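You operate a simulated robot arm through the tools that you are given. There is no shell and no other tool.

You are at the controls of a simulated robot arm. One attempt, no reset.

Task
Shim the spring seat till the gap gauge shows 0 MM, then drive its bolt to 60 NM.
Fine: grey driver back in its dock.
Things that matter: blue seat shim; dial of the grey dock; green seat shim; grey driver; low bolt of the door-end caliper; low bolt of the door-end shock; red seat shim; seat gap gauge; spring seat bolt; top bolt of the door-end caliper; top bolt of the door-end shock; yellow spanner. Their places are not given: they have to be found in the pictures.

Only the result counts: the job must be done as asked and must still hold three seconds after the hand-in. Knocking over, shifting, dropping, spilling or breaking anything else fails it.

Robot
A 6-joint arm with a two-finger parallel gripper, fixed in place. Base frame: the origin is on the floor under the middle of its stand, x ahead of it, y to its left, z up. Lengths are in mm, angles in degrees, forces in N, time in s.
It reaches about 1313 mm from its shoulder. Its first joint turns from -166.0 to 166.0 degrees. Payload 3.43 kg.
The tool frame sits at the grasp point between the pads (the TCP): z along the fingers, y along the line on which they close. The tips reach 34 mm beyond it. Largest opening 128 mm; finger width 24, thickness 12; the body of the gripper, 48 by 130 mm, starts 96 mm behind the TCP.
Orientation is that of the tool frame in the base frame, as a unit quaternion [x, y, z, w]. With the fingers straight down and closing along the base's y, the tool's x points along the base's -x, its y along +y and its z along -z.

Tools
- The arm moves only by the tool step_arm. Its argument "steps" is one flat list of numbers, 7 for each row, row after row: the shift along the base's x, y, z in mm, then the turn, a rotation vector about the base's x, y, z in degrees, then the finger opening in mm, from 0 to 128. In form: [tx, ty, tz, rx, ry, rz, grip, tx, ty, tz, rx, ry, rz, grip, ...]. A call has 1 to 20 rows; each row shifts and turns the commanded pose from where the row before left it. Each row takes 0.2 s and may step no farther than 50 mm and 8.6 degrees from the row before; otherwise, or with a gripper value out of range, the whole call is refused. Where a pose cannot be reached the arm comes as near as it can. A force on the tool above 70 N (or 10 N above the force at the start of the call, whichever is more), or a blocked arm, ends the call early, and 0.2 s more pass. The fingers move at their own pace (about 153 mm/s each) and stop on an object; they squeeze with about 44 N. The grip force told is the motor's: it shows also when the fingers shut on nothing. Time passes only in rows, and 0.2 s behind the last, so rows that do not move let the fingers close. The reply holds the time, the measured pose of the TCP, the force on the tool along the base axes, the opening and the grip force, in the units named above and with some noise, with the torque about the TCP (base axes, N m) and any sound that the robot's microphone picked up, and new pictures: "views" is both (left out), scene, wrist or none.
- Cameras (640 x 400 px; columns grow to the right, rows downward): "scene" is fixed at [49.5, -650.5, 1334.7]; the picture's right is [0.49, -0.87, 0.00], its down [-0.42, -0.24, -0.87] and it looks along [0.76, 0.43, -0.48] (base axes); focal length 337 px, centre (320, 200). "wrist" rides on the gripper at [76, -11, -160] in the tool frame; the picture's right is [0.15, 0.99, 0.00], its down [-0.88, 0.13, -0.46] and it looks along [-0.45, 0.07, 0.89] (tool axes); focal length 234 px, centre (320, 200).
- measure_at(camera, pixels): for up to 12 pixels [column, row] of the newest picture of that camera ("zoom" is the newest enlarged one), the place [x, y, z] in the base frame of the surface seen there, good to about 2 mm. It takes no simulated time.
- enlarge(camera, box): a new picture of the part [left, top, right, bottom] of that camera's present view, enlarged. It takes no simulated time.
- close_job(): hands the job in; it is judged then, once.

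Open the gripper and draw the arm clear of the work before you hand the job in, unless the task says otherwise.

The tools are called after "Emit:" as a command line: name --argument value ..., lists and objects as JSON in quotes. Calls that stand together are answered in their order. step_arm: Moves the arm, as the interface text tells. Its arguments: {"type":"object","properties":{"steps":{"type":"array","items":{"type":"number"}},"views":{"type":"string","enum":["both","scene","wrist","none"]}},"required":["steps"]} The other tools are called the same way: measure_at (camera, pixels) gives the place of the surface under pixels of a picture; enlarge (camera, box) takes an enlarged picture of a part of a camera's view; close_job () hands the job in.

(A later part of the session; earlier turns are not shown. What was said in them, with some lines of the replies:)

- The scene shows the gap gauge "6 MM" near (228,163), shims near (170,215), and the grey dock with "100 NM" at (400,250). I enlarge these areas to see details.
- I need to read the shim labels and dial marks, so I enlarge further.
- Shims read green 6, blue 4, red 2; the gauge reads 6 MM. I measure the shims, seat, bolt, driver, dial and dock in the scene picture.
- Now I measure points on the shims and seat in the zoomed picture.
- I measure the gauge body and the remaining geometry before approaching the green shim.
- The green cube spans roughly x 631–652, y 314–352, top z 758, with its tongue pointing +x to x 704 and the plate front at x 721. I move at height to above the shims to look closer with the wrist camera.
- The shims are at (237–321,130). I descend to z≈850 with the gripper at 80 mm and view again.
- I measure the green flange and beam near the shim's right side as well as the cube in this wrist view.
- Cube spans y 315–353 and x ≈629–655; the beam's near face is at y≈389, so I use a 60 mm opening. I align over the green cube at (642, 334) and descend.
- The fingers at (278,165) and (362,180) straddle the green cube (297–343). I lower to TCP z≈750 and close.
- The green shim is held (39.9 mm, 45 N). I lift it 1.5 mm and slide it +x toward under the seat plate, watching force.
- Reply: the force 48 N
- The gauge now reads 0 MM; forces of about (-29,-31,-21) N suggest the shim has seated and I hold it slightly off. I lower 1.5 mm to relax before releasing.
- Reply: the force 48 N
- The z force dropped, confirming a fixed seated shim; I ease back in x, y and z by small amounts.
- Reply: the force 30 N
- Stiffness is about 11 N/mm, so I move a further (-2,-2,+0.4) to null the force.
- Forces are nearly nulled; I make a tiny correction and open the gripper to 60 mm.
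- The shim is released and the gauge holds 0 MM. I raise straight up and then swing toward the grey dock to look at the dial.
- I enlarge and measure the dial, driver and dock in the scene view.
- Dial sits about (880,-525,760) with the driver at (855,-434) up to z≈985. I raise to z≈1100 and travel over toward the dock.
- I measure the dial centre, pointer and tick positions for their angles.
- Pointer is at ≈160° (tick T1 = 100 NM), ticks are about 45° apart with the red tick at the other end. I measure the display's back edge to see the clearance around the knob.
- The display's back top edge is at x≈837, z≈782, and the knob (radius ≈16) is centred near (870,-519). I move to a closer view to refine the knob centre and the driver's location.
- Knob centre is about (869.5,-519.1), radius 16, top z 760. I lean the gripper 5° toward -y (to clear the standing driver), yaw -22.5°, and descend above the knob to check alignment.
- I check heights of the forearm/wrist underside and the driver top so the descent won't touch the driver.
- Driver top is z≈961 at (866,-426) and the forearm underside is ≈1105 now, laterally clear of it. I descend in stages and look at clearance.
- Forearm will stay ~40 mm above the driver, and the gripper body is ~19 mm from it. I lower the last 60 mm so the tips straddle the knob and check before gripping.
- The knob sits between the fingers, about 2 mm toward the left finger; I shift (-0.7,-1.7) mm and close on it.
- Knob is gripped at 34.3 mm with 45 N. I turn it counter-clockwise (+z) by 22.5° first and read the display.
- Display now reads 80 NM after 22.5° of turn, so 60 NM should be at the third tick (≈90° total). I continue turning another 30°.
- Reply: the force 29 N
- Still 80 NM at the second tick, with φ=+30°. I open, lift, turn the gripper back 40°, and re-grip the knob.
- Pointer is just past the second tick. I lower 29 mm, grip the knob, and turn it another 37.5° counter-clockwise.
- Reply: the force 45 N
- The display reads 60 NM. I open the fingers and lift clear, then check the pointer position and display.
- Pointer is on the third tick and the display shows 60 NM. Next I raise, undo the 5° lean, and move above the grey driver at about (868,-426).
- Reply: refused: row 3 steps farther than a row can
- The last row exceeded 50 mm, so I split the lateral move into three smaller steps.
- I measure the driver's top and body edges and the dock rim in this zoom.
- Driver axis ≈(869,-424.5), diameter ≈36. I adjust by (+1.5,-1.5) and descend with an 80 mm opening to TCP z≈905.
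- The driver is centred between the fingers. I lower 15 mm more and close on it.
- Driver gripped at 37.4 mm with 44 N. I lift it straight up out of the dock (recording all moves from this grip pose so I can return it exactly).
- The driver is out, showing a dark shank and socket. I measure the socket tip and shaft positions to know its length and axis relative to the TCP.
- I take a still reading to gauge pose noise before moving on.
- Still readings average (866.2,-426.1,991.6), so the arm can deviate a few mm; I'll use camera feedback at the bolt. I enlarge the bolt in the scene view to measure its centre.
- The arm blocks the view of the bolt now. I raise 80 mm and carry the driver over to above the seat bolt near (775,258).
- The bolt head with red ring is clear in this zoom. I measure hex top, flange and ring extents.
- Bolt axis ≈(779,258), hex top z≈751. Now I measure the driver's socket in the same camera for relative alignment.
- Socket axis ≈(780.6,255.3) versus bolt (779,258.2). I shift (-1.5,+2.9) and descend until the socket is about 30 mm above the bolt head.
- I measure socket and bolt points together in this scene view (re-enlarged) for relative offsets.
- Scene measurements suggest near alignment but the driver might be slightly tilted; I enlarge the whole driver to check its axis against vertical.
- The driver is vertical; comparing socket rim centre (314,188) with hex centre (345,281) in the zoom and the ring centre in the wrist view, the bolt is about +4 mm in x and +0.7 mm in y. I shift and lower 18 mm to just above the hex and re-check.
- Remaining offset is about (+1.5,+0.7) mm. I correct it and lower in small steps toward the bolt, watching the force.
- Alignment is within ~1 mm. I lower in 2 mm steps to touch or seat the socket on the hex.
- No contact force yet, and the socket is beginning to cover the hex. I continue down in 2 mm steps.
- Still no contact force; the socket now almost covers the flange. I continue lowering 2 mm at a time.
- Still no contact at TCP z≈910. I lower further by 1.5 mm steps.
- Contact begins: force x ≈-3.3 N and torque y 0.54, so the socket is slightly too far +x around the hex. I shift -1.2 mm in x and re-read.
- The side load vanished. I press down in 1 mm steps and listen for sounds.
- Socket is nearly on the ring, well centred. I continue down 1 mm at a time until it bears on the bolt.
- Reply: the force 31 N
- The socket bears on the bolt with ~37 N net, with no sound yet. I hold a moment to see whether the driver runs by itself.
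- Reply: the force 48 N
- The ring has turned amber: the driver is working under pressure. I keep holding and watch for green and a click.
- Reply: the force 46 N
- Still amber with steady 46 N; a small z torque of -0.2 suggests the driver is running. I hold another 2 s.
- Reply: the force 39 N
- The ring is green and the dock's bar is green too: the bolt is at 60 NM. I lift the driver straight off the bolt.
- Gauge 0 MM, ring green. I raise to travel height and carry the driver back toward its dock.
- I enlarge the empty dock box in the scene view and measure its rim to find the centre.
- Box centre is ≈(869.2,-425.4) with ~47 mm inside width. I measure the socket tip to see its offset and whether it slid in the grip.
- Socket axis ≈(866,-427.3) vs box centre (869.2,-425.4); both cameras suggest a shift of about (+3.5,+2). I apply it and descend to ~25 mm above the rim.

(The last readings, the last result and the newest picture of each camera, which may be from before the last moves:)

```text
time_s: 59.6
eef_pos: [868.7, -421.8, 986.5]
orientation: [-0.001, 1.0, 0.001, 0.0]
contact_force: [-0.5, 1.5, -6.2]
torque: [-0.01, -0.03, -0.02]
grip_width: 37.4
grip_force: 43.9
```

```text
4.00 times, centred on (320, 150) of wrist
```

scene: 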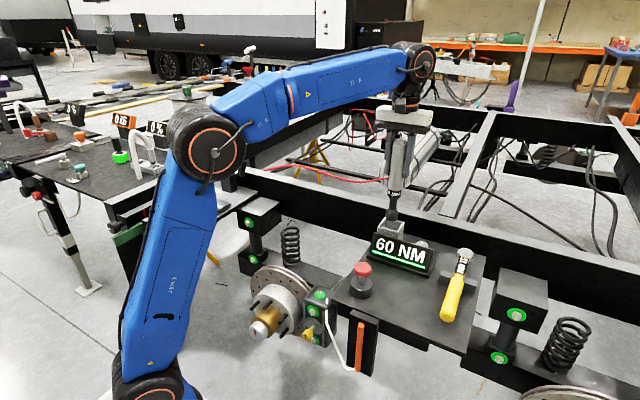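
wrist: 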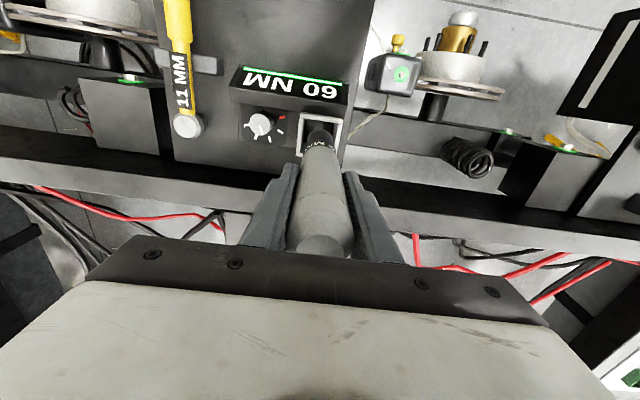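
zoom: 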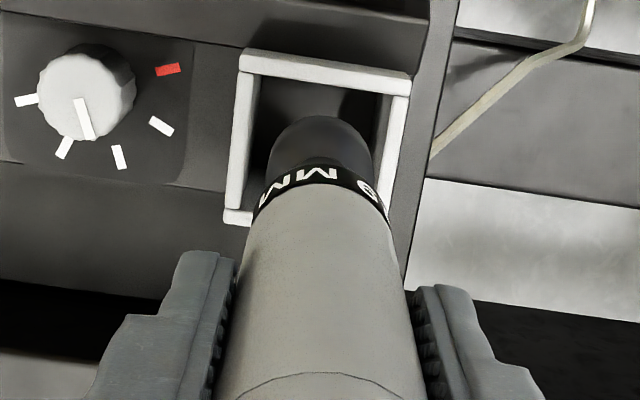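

Wrist view says the box is centred on the tool axis within ~1 mm; the scene view suggests about -1.5 mm in y. I shift (+0.8,-1.2) and lower to just above the rim.

Emit:
step_arm --steps '[0.8, -1.2, -8, 0, 0, 0, 30, 0, 0, -10, 0, 0, 0, 30, 0, 0, -10, 0, 0, 0, 30, 0, 0, 0, 0, 0, 0, 30]'

Emit:
enlarge --camera "scene" --box '[365, 190, 425, 240]'

Emit:
enlarge --camera "wrist" --box '[270, 100, 370, 200]'

```text
time_s: 60.6
eef_pos: [870.3, -424.8, 958.2]
orientation: [0.0, 1.0, 0.0, 0.0]
contact_force: [0.9, 1.1, -5.6]
torque: [-0.01, -0.02, 0.01]
grip_width: 37.4
grip_force: 43.8
```

scene: 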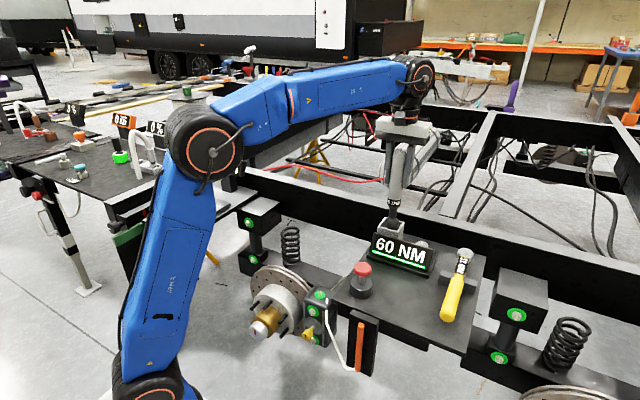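
wrist: 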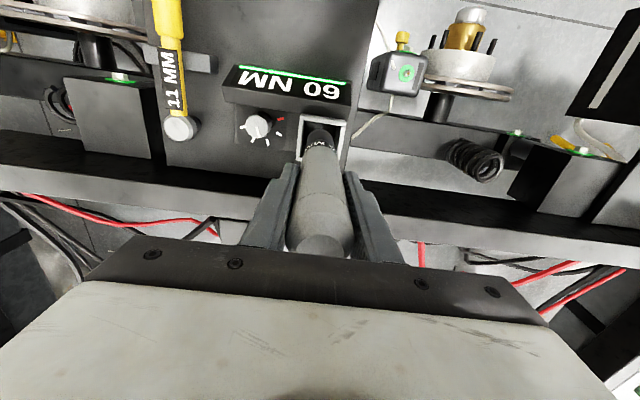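

```text
8.00 times, centred on (395, 215) of scene
```

zoom: 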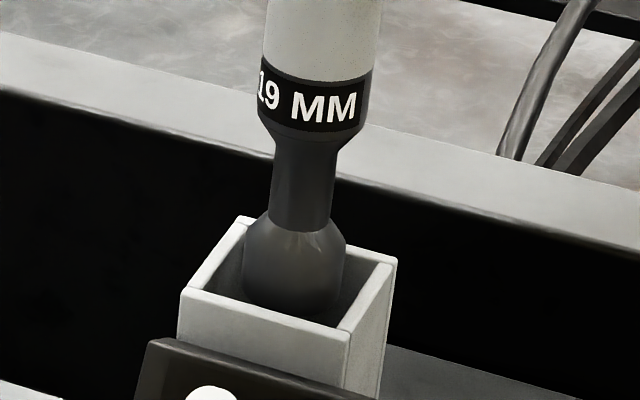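

```text
4.00 times, centred on (320, 150) of wrist
```

zoom: 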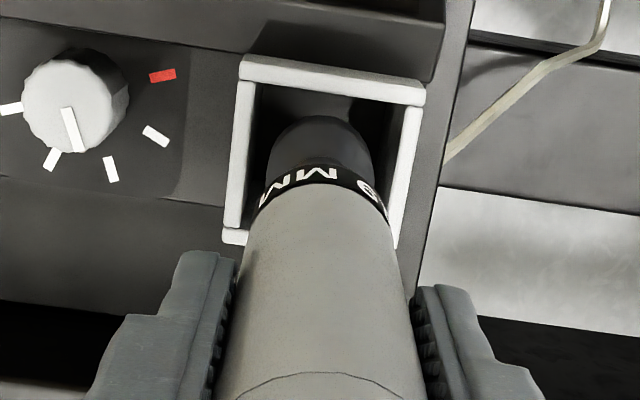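

The socket is entering the box centred. I continue down with a small +0.5 mm y correction, slower near the docked height (TCP ≈893).

Emit:
step_arm --steps '[-0.5, 0.6, -12, 0, 0, 0, 30, 0, 0, -12, 0, 0, 0, 30, 0, 0, -12, 0, 0, 0, 30, 0, 0, -10, 0, 0, 0, 30, 0, 0, -6, 0, 0, 0, 30, 0, 0, -4, 0, 0, 0, 30, 0, 0, 0, 0, 0, 0, 30]'

Emit:
enlarge --camera "scene" --box '[365, 190, 425, 240]'

```text
time_s: 62.2
eef_pos: [869.3, -423.4, 901.9]
orientation: [-0.001, 1.0, 0.0, 0.001]
contact_force: [-1.0, -0.4, -5.3]
torque: [-0.01, 0.0, 0.0]
grip_width: 37.5
grip_force: 43.7
```

scene: 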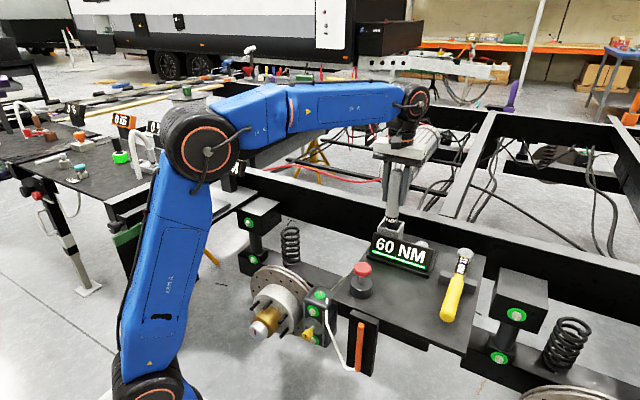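
wrist: 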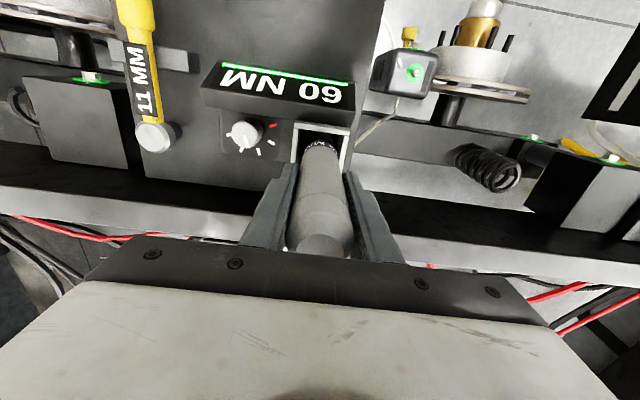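

```text
8.00 times, centred on (395, 215) of scene
```

zoom: 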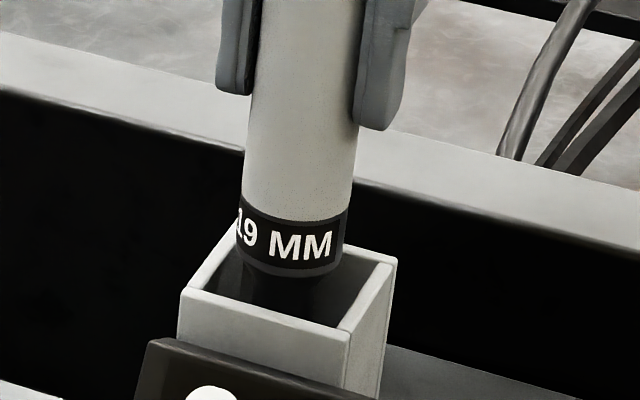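

No contact yet and the label is still slightly higher than originally. I lower in 2 mm steps until the driver touches the dock floor.

Emit:
step_arm --steps '[0, 0, -3, 0, 0, 0, 30, 0, 0, -2, 0, 0, 0, 30, 0, 0, -1, 0, 0, 0, 30, 0, 0, 0, 0, 0, 0, 30]' --views "scene"

Emit:
enlarge --camera "scene" --box '[370, 200, 450, 280]'

```text
time_s: 63.2
eef_pos: [871.0, -423.2, 895.5]
orientation: [0.0, 1.0, 0.0, 0.0]
contact_force: [-0.2, 0.7, -5.8]
torque: [0.0, 0.0, 0.04]
grip_width: 37.6
grip_force: 43.7
```

scene: 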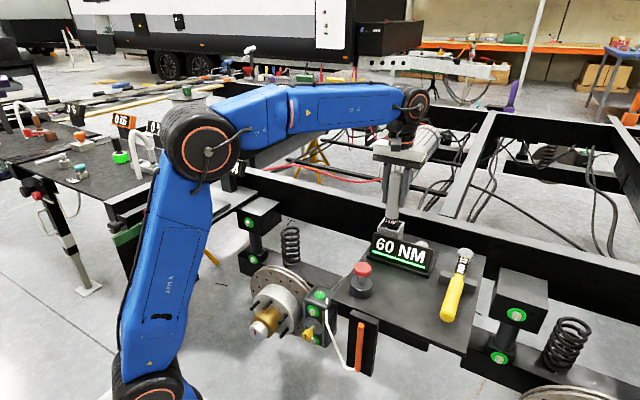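

```text
5.00 times, centred on (410, 240) of scene
```

zoom: 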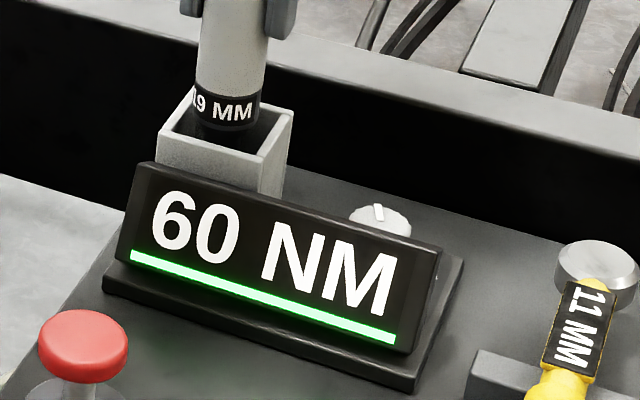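

The label is ~7 zoom px (≈4–5 mm) higher than originally, so I continue down 1 mm at a time.

Emit:
step_arm --steps '[0, 0, -1, 0, 0, 0, 30, 0, 0, -1, 0, 0, 0, 30, 0, 0, -1, 0, 0, 0, 30, 0, 0, 0, 0, 0, 0, 30]' --views "none"

```text
time_s: 64.2
eef_pos: [870.4, -424.7, 893.1]
orientation: [0.0, 1.0, 0.0, 0.0]
contact_force: [0.2, -0.2, -6.4]
torque: [-0.06, 0.0, 0.01]
grip_width: 37.7
grip_force: 44.5
```

Still hanging free (-6.4 N). I keep lowering 1 mm at a time.

Emit:
step_arm --steps '[0, 0, -1, 0, 0, 0, 30, 0, 0, -1, 0, 0, 0, 30, 0, 0, 0, 0, 0, 0, 30]' --views "none"

```text
time_s: 65.0
eef_pos: [870.6, -423.2, 892.9]
orientation: [0.001, 1.0, 0.0, 0.001]
contact_force: [-3.0, 2.9, 11.8]
torque: [0.72, 0.35, 0.09]
grip_width: 37.7
grip_force: 44.3
```

The driver has bottomed in the dock (+11.8 N). I ease up 0.7 mm and open the fingers.

Emit:
step_arm --steps '[0, 0, 0.7, 0, 0, 0, 30, 0, 0, 0, 0, 0, 0, 50, 0, 0, 0, 0, 0, 0, 75, 0, 0, 0, 0, 0, 0, 75]'

Emit:
enlarge --camera "scene" --box '[370, 200, 450, 280]'

```text
time_s: 66.0
eef_pos: [871.4, -423.6, 892.0]
orientation: [0.0, 1.0, -0.001, 0.0]
contact_force: [0.4, -0.1, 0.0]
torque: [0.01, 0.02, 0.0]
grip_width: 75.0
grip_force: 0.1
```

scene: 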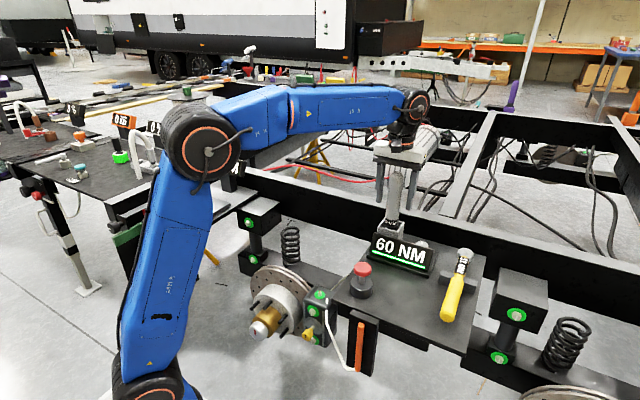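
wrist: 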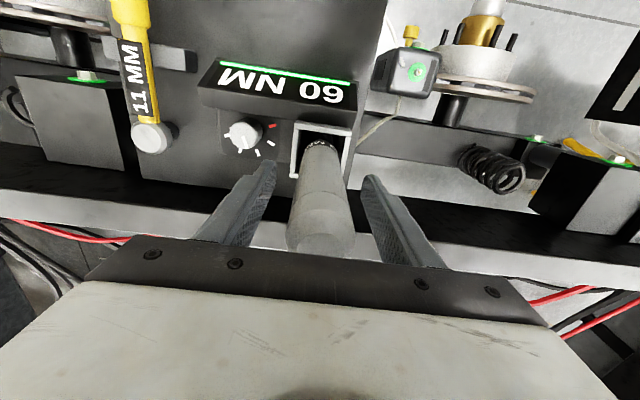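

```text
5.00 times, centred on (410, 240) of scene
```

zoom: 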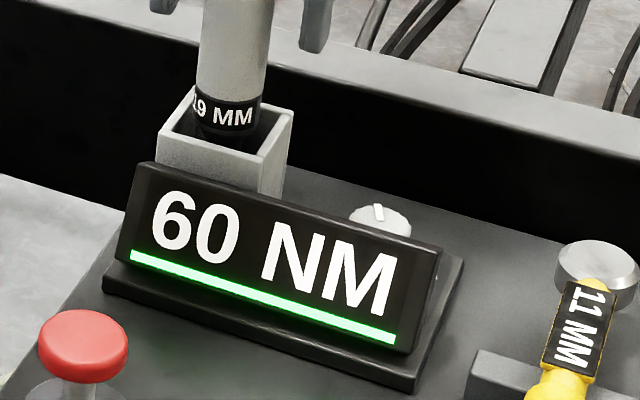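

The driver sits exactly as originally (label rows 92–132) and stands free. I raise the open gripper straight up past its top and draw clear.

Emit:
step_arm --steps '[0, 0, 20, 0, 0, 0, 75, 0, 0, 35, 0, 0, 0, 75, 0, 0, 40, 0, 0, 0, 75, 0, 0, 45, 0, 0, 0, 75, 0, 0, 45, 0, 0, 0, 75, 0, 0, 45, 0, 0, 0, 75, -45, 0, 0, 0, 0, 0, 75, -45, 0, 0, 0, 0, 0, 75, -45, 15, 0, 0, 0, 0, 75, -45, 15, 0, 0, 0, 0, 75, -45, 15, 0, 0, 0, 0, 75, 0, 0, 0, 0, 0, 0, 75]'

Emit:
enlarge --camera "scene" --box '[130, 140, 260, 240]'

Emit:
enlarge --camera "scene" --box '[350, 160, 480, 280]'

```text
time_s: 68.6
eef_pos: [639.1, -372.6, 1103.2]
orientation: [0.0, 1.0, 0.0, 0.001]
contact_force: [0.1, -0.4, 1.5]
torque: [0.0, -0.01, -0.01]
grip_width: 75.0
grip_force: 0.1
out of reach, approached as far as the arm can: row 6
```

scene: 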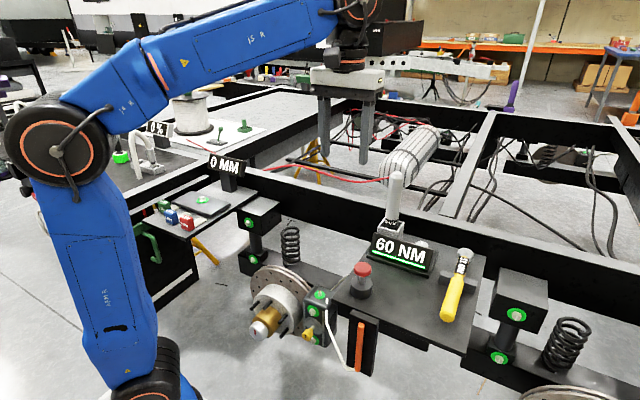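
wrist: 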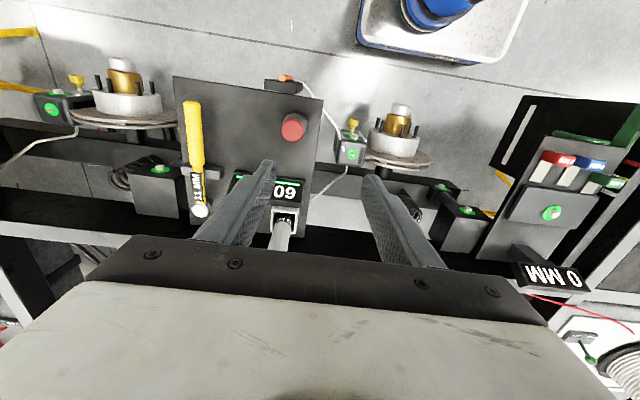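

```text
4.00 times, centred on (195, 190) of scene
```

zoom: 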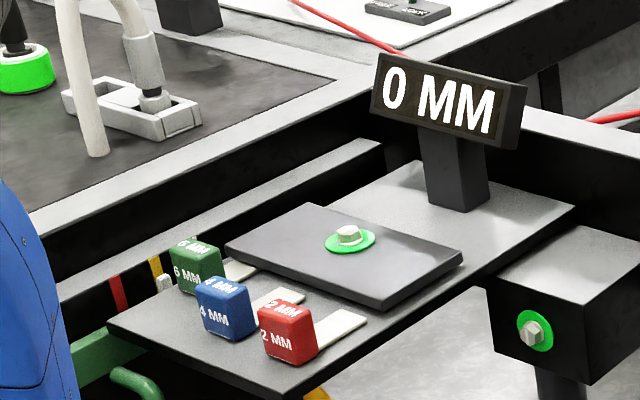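

```text
3.33 times, centred on (415, 220) of scene
```

zoom: 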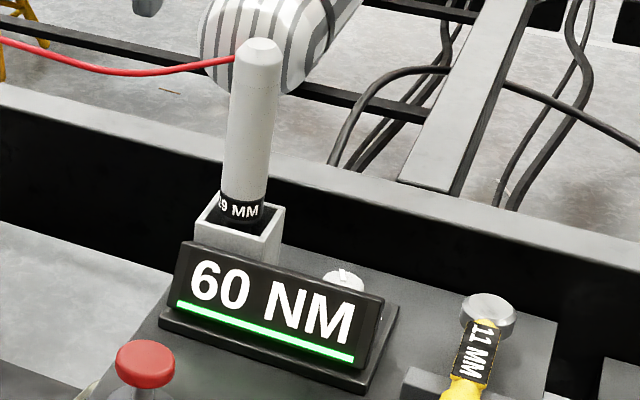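

Gauge reads 0 MM, the seat bolt's ring is green, the dock shows 60 NM with a green bar, the driver stands in its dock, and the arm is clear with open fingers. I hand the job in.

Emit:
close_job

```text
The job is handed in.
```

The job is handed in. The spring seat is shimmed to 0 MM, its bolt is driven at 60 NM, and the grey driver is back in its dock.

- **Shim:** the green 6 MM shim is under the seat plate, and the gap gauge went from 6 MM to 0 MM and stayed there. The blue and red shims were not used.
- **Bolt:** I turned the dock dial from 100 to 60 NM, then pressed the driver onto the bolt until its ring went from red to green. The bar on the dock display turned green too.
- **Driver:** it stands in its dock at the same height as at the start.

I saw nothing else moved or touched in the final pictures. The gripper was open and the arm was clear of the work at hand-in. The result of the three-second check was not shown to me.
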